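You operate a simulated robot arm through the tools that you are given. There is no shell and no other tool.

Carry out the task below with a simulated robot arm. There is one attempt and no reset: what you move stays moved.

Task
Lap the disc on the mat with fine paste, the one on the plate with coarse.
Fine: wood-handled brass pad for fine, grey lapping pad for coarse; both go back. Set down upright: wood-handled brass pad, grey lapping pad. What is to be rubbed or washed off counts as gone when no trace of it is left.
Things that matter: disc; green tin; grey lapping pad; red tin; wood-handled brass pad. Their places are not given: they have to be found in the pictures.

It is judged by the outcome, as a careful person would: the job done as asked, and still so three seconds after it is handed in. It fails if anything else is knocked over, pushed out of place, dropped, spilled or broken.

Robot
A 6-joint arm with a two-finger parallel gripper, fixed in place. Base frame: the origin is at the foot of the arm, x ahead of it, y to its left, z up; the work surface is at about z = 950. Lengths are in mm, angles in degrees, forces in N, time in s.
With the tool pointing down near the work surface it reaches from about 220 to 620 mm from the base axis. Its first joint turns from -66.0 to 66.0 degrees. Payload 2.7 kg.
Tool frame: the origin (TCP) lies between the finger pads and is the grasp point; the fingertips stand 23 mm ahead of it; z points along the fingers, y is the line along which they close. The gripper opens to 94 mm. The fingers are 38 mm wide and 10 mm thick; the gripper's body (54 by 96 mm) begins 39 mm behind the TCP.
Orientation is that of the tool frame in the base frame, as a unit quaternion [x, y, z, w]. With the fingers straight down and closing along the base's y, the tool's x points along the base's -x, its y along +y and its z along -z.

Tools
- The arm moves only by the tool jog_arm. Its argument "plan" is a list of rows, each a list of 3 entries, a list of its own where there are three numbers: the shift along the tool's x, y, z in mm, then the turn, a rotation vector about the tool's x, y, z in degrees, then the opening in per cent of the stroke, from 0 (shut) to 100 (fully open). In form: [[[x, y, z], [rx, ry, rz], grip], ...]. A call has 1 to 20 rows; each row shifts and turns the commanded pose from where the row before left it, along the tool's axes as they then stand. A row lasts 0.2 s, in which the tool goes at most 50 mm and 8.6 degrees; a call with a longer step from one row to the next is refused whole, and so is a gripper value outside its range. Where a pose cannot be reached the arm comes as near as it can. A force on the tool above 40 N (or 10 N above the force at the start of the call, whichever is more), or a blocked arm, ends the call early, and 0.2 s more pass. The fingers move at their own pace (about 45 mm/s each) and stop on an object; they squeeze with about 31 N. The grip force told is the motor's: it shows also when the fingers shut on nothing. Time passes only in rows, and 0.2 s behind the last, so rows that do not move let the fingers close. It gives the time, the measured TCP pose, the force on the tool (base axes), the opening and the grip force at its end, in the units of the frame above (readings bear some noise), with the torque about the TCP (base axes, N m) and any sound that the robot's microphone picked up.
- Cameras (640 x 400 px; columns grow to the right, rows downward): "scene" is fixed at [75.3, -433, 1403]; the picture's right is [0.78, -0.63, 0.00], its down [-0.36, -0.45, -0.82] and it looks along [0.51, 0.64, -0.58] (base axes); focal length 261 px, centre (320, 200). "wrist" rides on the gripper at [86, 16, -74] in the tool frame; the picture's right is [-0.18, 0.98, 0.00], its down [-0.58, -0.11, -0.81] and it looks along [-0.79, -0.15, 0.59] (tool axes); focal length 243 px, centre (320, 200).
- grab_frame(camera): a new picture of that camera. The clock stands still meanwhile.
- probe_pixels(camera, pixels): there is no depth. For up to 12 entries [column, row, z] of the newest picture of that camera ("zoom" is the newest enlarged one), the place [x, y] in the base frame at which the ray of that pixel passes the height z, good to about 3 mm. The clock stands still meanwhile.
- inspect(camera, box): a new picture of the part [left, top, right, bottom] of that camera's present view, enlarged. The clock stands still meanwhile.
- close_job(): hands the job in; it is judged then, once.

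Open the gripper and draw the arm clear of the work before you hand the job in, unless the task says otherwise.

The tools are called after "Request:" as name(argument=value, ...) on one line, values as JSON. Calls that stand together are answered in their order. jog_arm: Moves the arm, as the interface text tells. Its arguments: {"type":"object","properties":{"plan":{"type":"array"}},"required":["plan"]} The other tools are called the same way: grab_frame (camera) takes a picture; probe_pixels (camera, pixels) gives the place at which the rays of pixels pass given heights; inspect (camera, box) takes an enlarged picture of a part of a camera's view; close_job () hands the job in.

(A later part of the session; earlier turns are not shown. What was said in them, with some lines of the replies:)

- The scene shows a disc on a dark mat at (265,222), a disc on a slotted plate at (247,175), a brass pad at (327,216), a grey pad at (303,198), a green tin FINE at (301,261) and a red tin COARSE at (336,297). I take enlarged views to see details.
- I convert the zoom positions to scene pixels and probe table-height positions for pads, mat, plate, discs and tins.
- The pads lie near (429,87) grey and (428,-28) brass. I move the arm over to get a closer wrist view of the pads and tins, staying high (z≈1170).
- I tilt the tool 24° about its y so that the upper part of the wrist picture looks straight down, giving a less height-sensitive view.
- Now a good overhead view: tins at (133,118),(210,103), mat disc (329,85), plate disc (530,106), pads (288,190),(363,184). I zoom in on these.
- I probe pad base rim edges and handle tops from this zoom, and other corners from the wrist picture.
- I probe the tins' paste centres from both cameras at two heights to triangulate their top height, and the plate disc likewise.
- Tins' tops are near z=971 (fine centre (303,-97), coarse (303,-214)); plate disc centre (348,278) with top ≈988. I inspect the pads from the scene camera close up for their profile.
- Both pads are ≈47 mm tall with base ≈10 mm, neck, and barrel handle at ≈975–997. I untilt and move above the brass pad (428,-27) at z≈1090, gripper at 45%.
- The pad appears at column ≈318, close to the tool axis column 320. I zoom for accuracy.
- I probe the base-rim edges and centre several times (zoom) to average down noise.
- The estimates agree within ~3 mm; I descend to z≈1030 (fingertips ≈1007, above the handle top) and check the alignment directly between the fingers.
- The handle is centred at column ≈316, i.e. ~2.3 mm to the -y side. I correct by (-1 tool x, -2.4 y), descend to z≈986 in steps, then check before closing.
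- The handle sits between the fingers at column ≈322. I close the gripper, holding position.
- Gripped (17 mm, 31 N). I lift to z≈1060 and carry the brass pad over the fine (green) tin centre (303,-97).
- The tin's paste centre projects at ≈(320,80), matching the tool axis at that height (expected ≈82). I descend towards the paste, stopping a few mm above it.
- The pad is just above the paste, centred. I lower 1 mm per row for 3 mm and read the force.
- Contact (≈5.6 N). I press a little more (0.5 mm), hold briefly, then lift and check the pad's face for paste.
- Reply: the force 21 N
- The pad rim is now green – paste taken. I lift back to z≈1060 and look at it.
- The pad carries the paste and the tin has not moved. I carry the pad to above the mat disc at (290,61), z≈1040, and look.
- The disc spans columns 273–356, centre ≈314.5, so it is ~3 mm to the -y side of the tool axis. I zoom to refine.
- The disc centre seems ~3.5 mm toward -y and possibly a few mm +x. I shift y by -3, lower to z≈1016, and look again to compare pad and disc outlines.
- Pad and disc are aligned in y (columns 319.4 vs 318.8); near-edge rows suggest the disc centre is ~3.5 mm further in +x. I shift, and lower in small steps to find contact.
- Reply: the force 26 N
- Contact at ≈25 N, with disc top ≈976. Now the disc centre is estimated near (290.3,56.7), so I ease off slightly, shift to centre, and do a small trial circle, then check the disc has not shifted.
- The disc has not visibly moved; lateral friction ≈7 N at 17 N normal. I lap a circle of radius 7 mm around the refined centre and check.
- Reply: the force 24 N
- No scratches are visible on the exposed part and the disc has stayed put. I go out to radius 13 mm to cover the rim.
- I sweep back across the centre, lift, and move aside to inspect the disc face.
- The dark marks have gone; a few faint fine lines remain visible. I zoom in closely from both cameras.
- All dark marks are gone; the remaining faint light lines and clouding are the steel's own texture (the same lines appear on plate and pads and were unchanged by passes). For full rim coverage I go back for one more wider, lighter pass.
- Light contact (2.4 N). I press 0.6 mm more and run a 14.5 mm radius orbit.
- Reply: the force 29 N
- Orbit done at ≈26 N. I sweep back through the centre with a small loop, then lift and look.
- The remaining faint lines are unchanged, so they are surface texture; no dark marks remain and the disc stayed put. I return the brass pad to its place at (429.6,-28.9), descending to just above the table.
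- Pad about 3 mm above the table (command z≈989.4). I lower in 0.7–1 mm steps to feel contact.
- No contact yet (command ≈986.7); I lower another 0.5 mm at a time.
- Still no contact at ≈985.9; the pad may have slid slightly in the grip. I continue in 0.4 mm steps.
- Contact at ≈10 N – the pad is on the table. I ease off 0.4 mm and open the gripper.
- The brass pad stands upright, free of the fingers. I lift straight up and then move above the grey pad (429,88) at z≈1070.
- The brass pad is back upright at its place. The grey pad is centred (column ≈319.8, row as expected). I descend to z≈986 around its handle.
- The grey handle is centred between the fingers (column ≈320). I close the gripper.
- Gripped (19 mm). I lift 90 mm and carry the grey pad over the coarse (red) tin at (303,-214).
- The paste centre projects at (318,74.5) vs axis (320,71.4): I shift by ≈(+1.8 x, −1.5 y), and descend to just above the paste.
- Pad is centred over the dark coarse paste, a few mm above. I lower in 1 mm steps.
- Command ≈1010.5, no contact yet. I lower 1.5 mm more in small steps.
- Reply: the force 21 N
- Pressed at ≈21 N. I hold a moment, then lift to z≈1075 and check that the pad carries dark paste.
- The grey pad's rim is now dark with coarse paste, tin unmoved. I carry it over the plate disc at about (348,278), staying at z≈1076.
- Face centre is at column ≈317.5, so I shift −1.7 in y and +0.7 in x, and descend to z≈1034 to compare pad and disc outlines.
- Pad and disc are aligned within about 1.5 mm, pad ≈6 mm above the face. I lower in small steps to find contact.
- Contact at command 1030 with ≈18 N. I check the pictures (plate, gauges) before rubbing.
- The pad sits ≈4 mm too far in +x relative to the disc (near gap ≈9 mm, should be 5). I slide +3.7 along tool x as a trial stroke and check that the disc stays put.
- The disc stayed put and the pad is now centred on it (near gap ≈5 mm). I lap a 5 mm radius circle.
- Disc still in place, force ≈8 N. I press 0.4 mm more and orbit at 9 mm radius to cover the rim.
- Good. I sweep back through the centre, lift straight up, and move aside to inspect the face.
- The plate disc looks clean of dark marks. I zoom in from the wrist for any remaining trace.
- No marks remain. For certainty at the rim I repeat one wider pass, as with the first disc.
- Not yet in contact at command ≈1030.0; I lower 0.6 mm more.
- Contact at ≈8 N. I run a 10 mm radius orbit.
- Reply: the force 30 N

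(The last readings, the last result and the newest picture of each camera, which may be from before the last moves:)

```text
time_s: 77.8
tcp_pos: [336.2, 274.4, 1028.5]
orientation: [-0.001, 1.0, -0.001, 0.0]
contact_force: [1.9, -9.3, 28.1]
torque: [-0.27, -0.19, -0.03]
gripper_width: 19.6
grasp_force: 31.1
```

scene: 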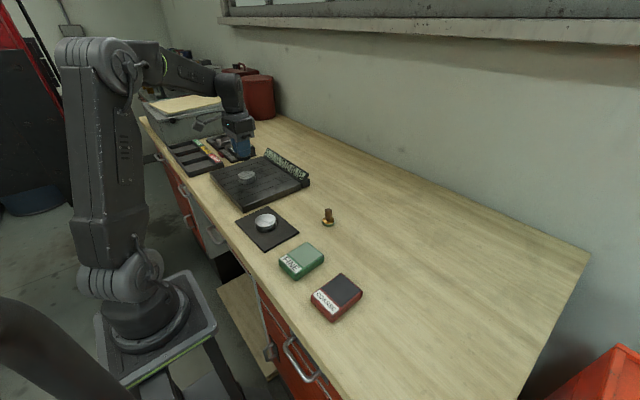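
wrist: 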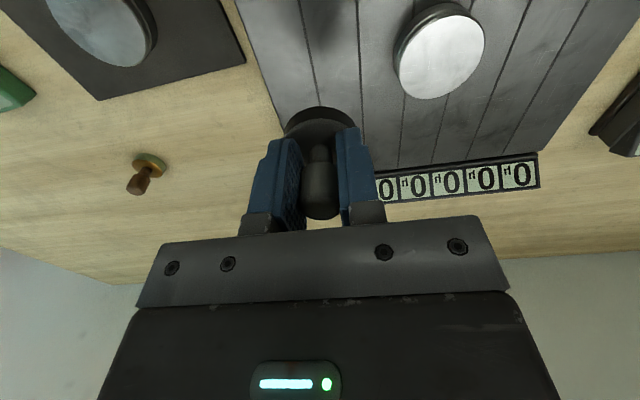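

Orbit done (≈28 N at the end). I sweep back to centre, lift, and move aside to inspect.

Request:
jog_arm(plan=[[[-3, 0, -0.2], [0, 0, 0], 0], [[-3, 2, 0], [0, 0, 0], 0], [[-4, -2, 0], [0, 0, 0], 0], [[0, 0, -3], [0, 0, 0], 0], [[0, 0, -17], [0, 0, 0], 0], [[0, 0, -30], [0, 0, 0], 0], [[0, 0, -20], [0, 0, 0], 0], [[0, -40, 0], [0, 0, 0], 0], [[0, -40, 0], [0, 0, 0], 0], [[0, 0, 0], [0, 0, 0], 0]])

Request:
grab_frame(camera="wrist")

Request:
inspect(camera="wrist", box=[384, 0, 496, 105])

Request:
inspect(camera="scene", box=[204, 140, 316, 210])

```text
time_s: 80.0
tcp_pos: [344.6, 196.0, 1099.9]
orientation: [0.0, 1.0, -0.001, -0.001]
contact_force: [0.4, 0.5, -1.7]
torque: [0.02, 0.02, 0.02]
gripper_width: 19.2
grasp_force: 31.0
```

```text
taken
```

wrist: 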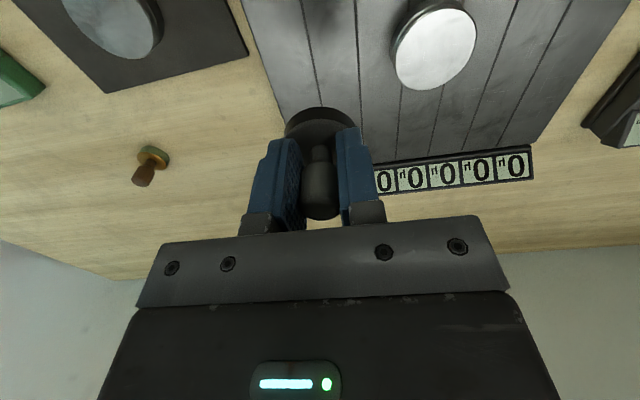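

```text
3.81 times, centred on (440, 52) of wrist
```

zoom: 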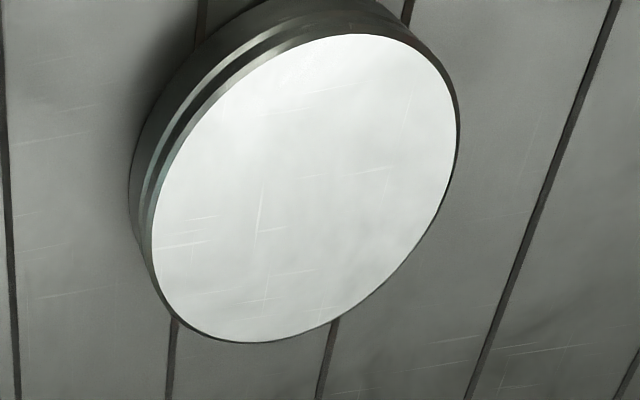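

```text
5.71 times, centred on (260, 175) of scene
```

zoom: 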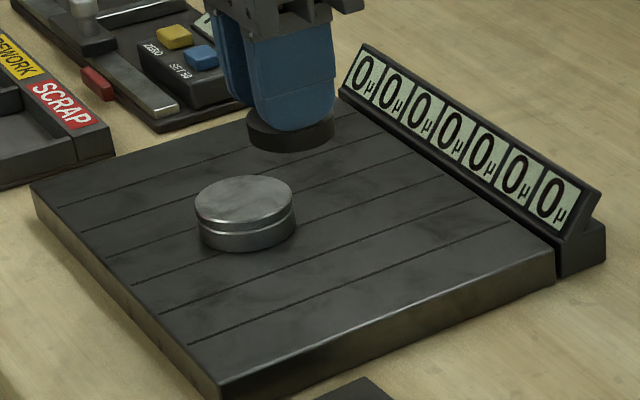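

Both discs are clean and in place. I carry the grey pad back above its place (429.6,88.1) and descend to just above the table.

Request:
jog_arm(plan=[[[-14, -18, 0], [0, 0, 0], 0], [[-28, -36, 0], [0, 0, 0], 0], [[-28, -36, 0], [0, 0, 0], 0], [[-14.6, -17.6, 0], [0, 0, 0], 0], [[0, 0, 25], [0, 0, 0], 0], [[0, 0, 40], [0, 0, 0], 0], [[0, 0, 30], [0, 0, 0], 0], [[0, 0, 14], [0, 0, 0], 0], [[0, 0, 0], [0, 0, 0], 0]])

Request:
inspect(camera="scene", box=[260, 160, 356, 220])

Request:
grab_frame(camera="wrist")

```text
time_s: 82.0
tcp_pos: [430.9, 88.1, 988.6]
orientation: [0.001, 1.0, -0.001, 0.0]
contact_force: [-0.3, 1.0, -2.1]
torque: [0.02, -0.03, 0.0]
gripper_width: 19.4
grasp_force: 30.9
```

```text
6.67 times, centred on (308, 190) of scene
```

zoom: 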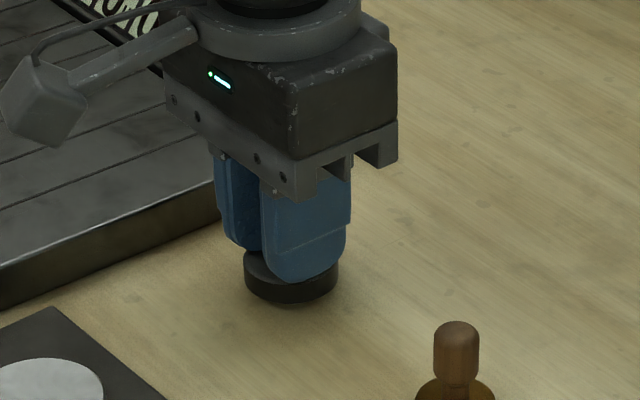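

```text
taken
```

wrist: 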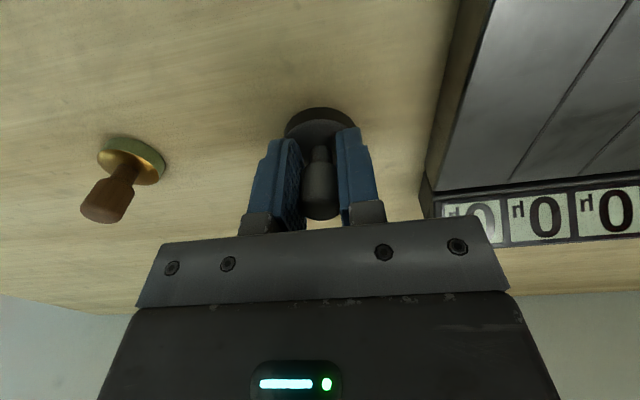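

The pad is ≈4 mm above the table (command ≈990.2). I lower in small steps until contact.

Request:
jog_arm(plan=[[[0, 0, 1], [0, 0, 0], 0], [[0, 0, 1], [0, 0, 0], 0], [[0, 0, 1], [0, 0, 0], 0], [[0, 0, 0.5], [0, 0, 0], 0], [[0, 0, 0], [0, 0, 0], 0]])

```text
time_s: 83.2
tcp_pos: [430.5, 88.8, 985.8]
orientation: [0.0, 1.0, 0.0, 0.0]
contact_force: [1.0, 1.3, -1.9]
torque: [0.01, 0.02, 0.01]
gripper_width: 19.5
grasp_force: 30.8
```

Command ≈986.7, still free. I continue in 0.4 mm steps.

Request:
jog_arm(plan=[[[0, 0, 0.4], [0, 0, 0], 0], [[0, 0, 0.4], [0, 0, 0], 0], [[0, 0, 0], [0, 0, 0], 0]])

```text
time_s: 84.0
tcp_pos: [430.4, 87.4, 985.2]
orientation: [0.0, 1.0, -0.001, 0.001]
contact_force: [1.2, 0.1, -0.3]
torque: [0.0, -0.01, 0.01]
gripper_width: 19.4
grasp_force: 31.3
```

Force just starting to change; I lower another 0.4 mm twice.

Request:
jog_arm(plan=[[[0, 0, 0.4], [0, 0, 0], 0], [[0, 0, 0.3], [0, 0, 0], 0], [[0, 0, 0], [0, 0, 0], 0]])

Request:
inspect(camera="scene", box=[283, 185, 323, 210])

```text
time_s: 84.8
tcp_pos: [430.7, 88.3, 984.5]
orientation: [0.0, 1.0, 0.0, 0.001]
contact_force: [-8.0, 1.5, 18.8]
torque: [-0.03, 0.28, 0.0]
gripper_width: 19.4
grasp_force: 30.6
```

```text
16.00 times, centred on (303, 198) of scene
```

zoom: 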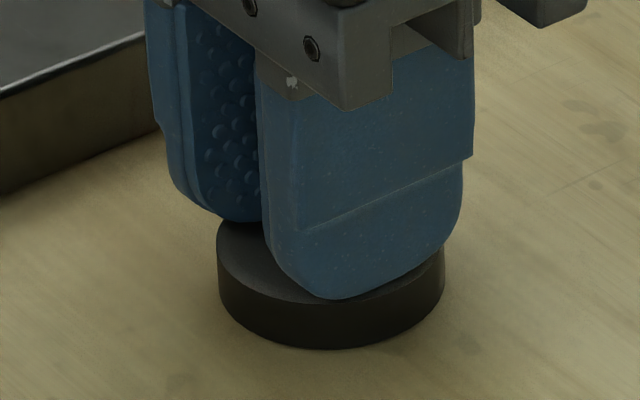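

The pad is firmly on the table (≈19 N). I ease off 0.7 mm and open the gripper.

Request:
jog_arm(plan=[[[0, 0, -0.7], [0, 0, 0], 0], [[0, 0, 0], [0, 0, 0], 28], [[0, 0, 0], [0, 0, 0], 45], [[0, 0, 0], [0, 0, 0], 45], [[0, 0, 0], [0, 0, 0], 45]])

Request:
grab_frame(camera="wrist")

Request:
inspect(camera="scene", box=[260, 160, 356, 220])

```text
time_s: 86.0
tcp_pos: [430.9, 88.3, 985.0]
orientation: [-0.001, 1.0, 0.0, 0.001]
contact_force: [1.4, -1.9, 6.7]
torque: [0.1, -0.05, -0.05]
gripper_width: 41.7
grasp_force: 0.0
```

```text
taken
```

wrist: 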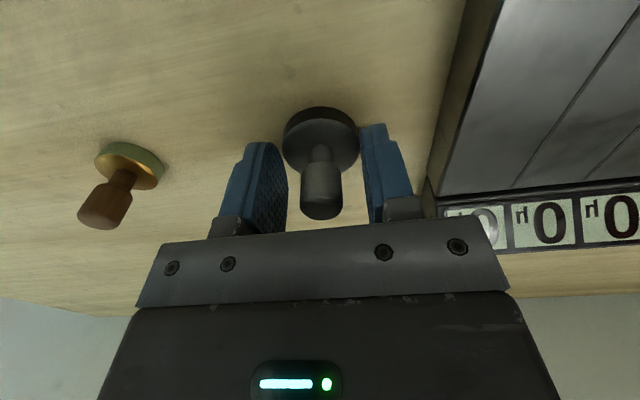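

```text
6.67 times, centred on (308, 190) of scene
```

zoom: 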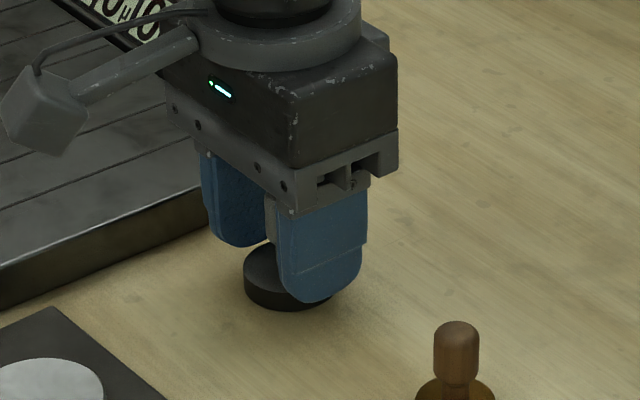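

Released; the small remaining force suggests a fingertip rests on the base top. I lift straight up slowly first, then clear.

Request:
jog_arm(plan=[[[0, 0, -1], [0, 0, 0], 45], [[0, 0, -4], [0, 0, 0], 45], [[0, 0, -15], [0, 0, 0], 45], [[0, 0, -35], [0, 0, 0], 45], [[0, 0, -40], [0, 0, 0], 45], [[0, 0, -40], [0, 0, 0], 45], [[20, 20, -30], [0, 0, 0], 45], [[25, 25, -30], [0, 0, 0], 60], [[25, 25, -30], [0, 0, 0], 80], [[0, 0, 0], [0, 0, 0], 100]])

Request:
grab_frame(camera="scene")

Request:
grab_frame(camera="wrist")

Request:
inspect(camera="scene", box=[200, 140, 360, 240])

Request:
inspect(camera="scene", box=[283, 180, 347, 220])

```text
time_s: 88.2
tcp_pos: [360.6, 159.4, 1211.7]
orientation: [-0.001, 1.0, 0.001, 0.0]
contact_force: [-0.3, 0.5, -0.7]
torque: [-0.01, 0.03, 0.0]
gripper_width: 93.9
grasp_force: 0.0
```

```text
taken
```

scene: 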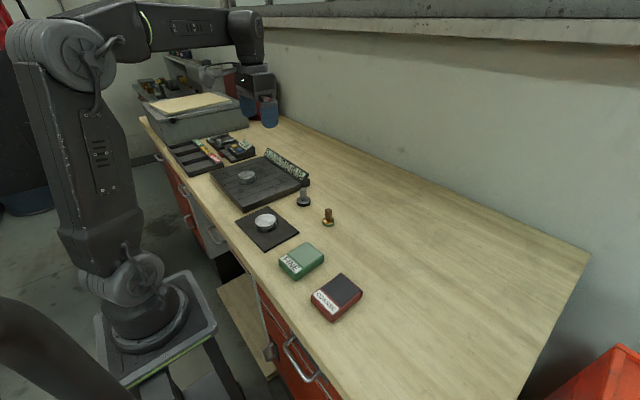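

```text
taken
```

wrist: 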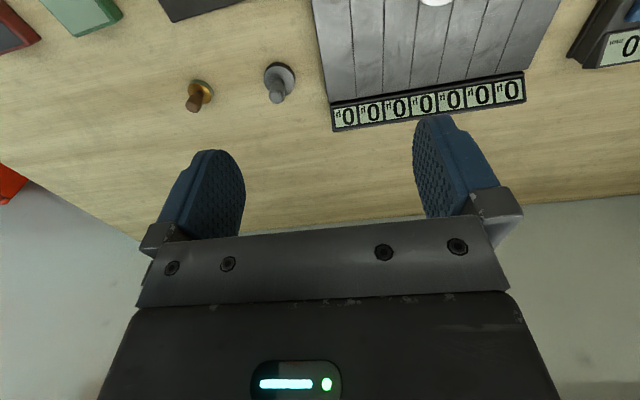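

```text
4.00 times, centred on (280, 190) of scene
```

zoom: 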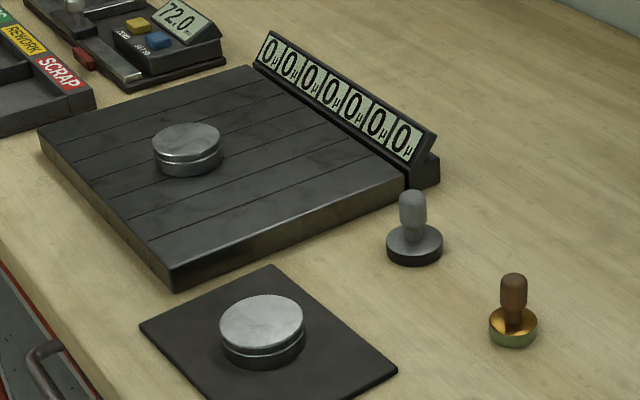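

```text
10.00 times, centred on (315, 200) of scene
```

zoom: 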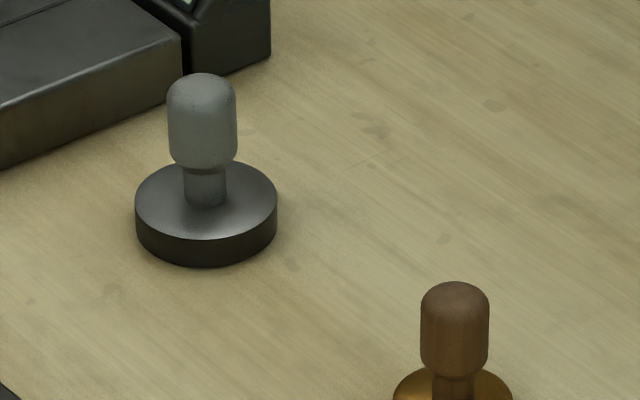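

Both pads stand upright at their original spots, tins, discs and plate unmoved. I take final close-ups of both disc faces.

Request:
inspect(camera="scene", box=[253, 211, 277, 226])

Request:
inspect(camera="scene", box=[236, 167, 260, 182])

Request:
jog_arm(plan=[[[14, -30, 0], [0, 8, 0], 100], [[10, -30, 5], [0, 8, 0], 100], [[10, -30, 5], [0, 8, 0], 100], [[0, 0, 0], [0, 0, 0], 100]])

Request:
grab_frame(camera="wrist")

```text
16.00 times, centred on (265, 218) of scene
```

zoom: 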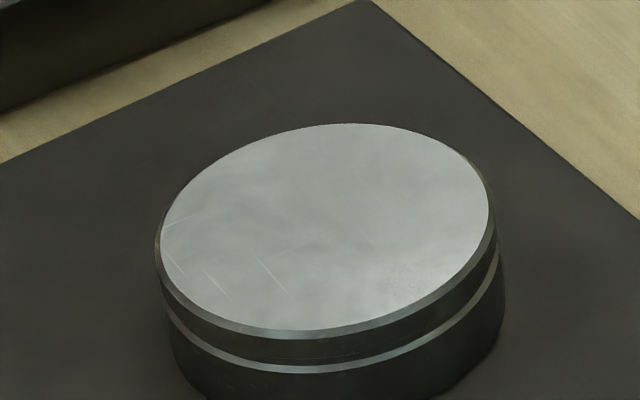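

```text
16.00 times, centred on (248, 174) of scene
```

zoom: 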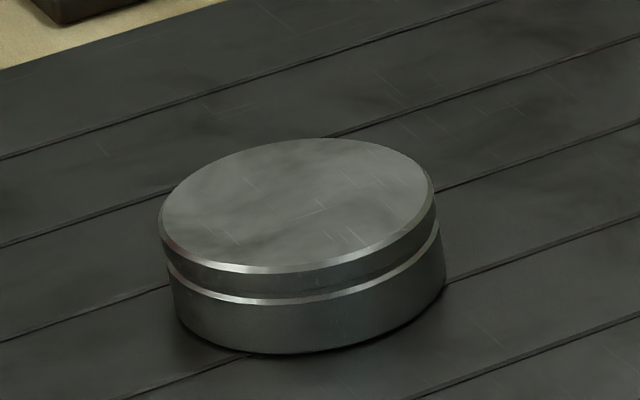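

```text
time_s: 89.2
tcp_pos: [326.2, 68.1, 1203.3]
orientation: [-0.001, 0.978, 0.0, -0.209]
contact_force: [-0.5, 0.4, -0.1]
torque: [0.01, -0.04, -0.02]
gripper_width: 93.9
grasp_force: 0.1
```

```text
taken
```

wrist: 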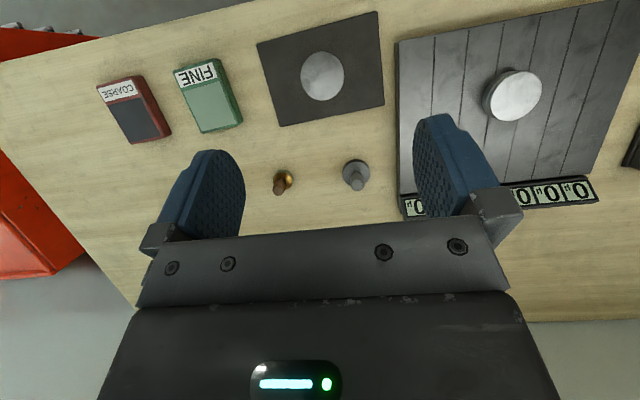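

I zoom on both disc faces from this overhead view for a last check.

Request:
inspect(camera="wrist", box=[292, 45, 356, 105])

Request:
inspect(camera="wrist", box=[476, 62, 548, 128])

```text
6.67 times, centred on (324, 75) of wrist
```

zoom: 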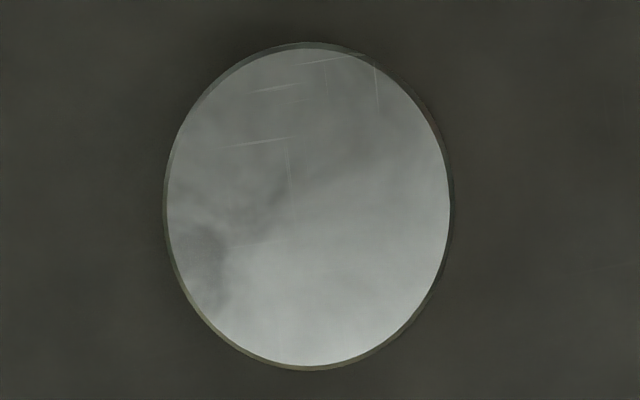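

```text
6.06 times, centred on (512, 95) of wrist
```

zoom: 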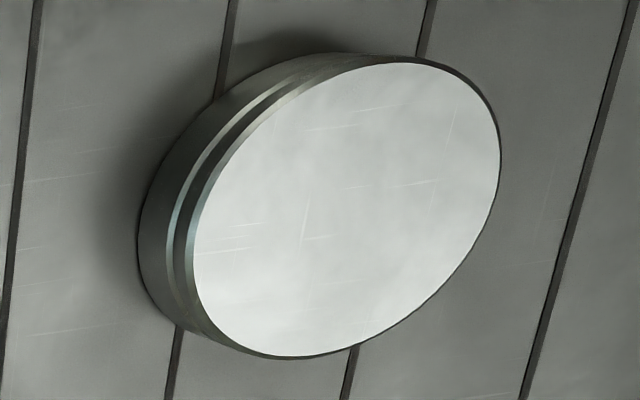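

There is a faint darker cloud near the left edge of the mat disc (205,255 in the zoom); I go closer with the wrist camera to be sure whether it is a residue or texture.

Request:
jog_arm(plan=[[[-14.5, -2.5, 26.4], [0, 0, 0], 100], [[-14.5, -2.5, 26.4], [0, 0, 0], 100], [[-14.5, -2.5, 26.4], [0, 0, 0], 100], [[-14.5, -2.5, 26.4], [0, 0, 0], 100], [[0, 0, 0], [0, 0, 0], 100]])

Request:
grab_frame(camera="wrist")

```text
time_s: 90.4
tcp_pos: [336.7, 59.4, 1082.8]
orientation: [-0.001, 0.978, -0.001, -0.209]
contact_force: [-0.7, 0.2, 0.4]
torque: [-0.05, -0.01, 0.02]
gripper_width: 93.8
grasp_force: 0.0
```

```text
taken
```

wrist: 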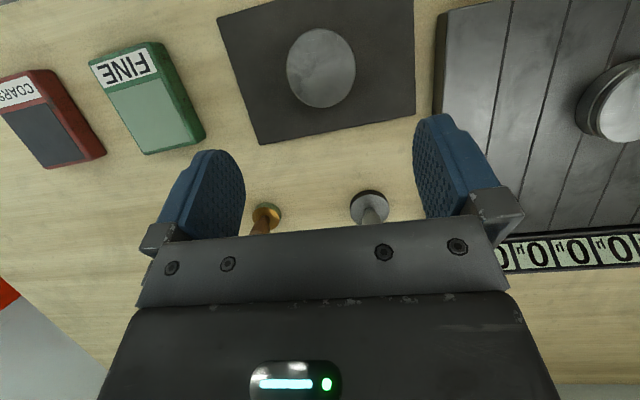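

I zoom onto the disc from this close view.

Request:
inspect(camera="wrist", box=[280, 24, 362, 114])

Request:
inspect(camera="wrist", box=[282, 55, 330, 85])

Request:
inspect(camera="wrist", box=[290, 75, 354, 115])

```text
4.44 times, centred on (321, 69) of wrist
```

zoom: 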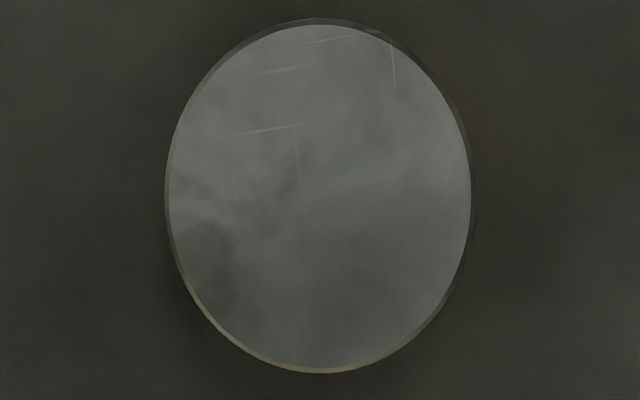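

```text
13.33 times, centred on (306, 70) of wrist
```

zoom: 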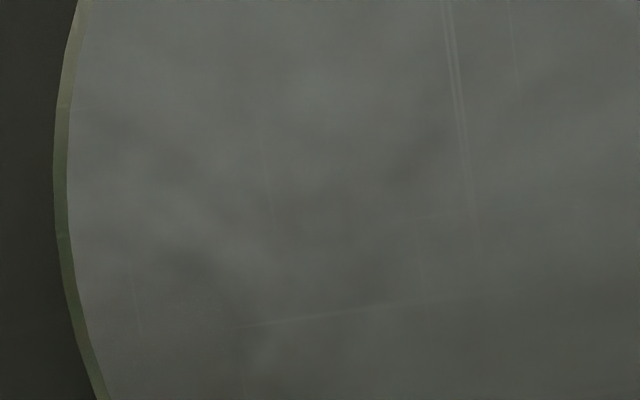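

```text
10.00 times, centred on (322, 95) of wrist
```

zoom: 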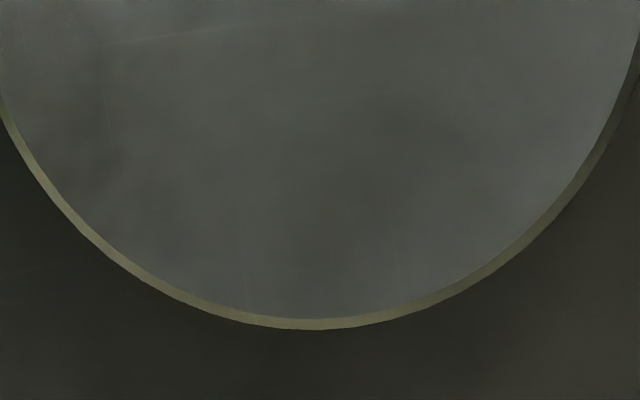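

Only the steel's own cloudy texture is visible; no mark remains. I raise the arm well clear, with the gripper open, before handing in.

Request:
jog_arm(plan=[[[14.5, 0, -26.4], [0, 0, 0], 100], [[14.5, 0, -26.4], [0, 0, 0], 100], [[14.5, 0, -26.4], [0, 0, 0], 100], [[14.5, 20, -26.4], [0, 0, 0], 100], [[0, 30, 0], [0, -8, 0], 100], [[0, 30, 0], [0, -8, 0], 100], [[0, 30, 0], [0, -8, 0], 100], [[0, 0, 0], [0, 0, 0], 100], [[0, 0, 0], [0, 0, 0], 100]])

Request:
grab_frame(camera="scene")

```text
time_s: 92.4
tcp_pos: [323.9, 169.2, 1206.7]
orientation: [0.0, 1.0, 0.0, 0.001]
contact_force: [0.1, 0.3, 0.2]
torque: [0.0, 0.02, -0.01]
gripper_width: 94.1
grasp_force: 0.0
```

```text
taken
```

scene: 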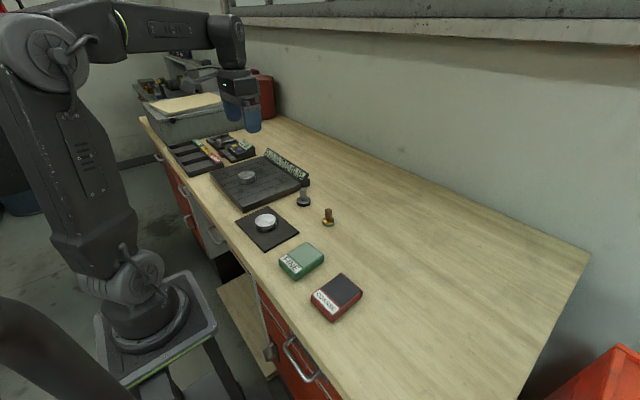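

The scene shows both pads upright at their places (303,199) and (328,217), discs, tins, mat and plate unmoved, arm clear with open gripper. I hand the job in.

Request:
close_job()

```text
The job is handed in.
```

I lapped both discs and handed the job in. In the final close-ups neither disc shows any of its original dark marks.

- **Mat disc:** lapped with fine paste from the green tin, using the wood-handled brass pad. I ran three circular passes out past the rim.
- **Plate disc:** lapped with coarse paste from the red tin, using the grey lapping pad, again in three passes.
- **Pads:** both stand upright within about 2 mm of where they started. Each still carries some paste.
- **Everything else:** the discs, tins, mat and plate show no visible movement in the pictures. Nothing was knocked over or dropped.

Some faint light lines and cloudy patches are still visible on both disc faces. I took them for the steel's own texture: they did not change between lapping passes, and similar lines run across the plate.

The arm was clear of the work with the gripper open before I handed in.
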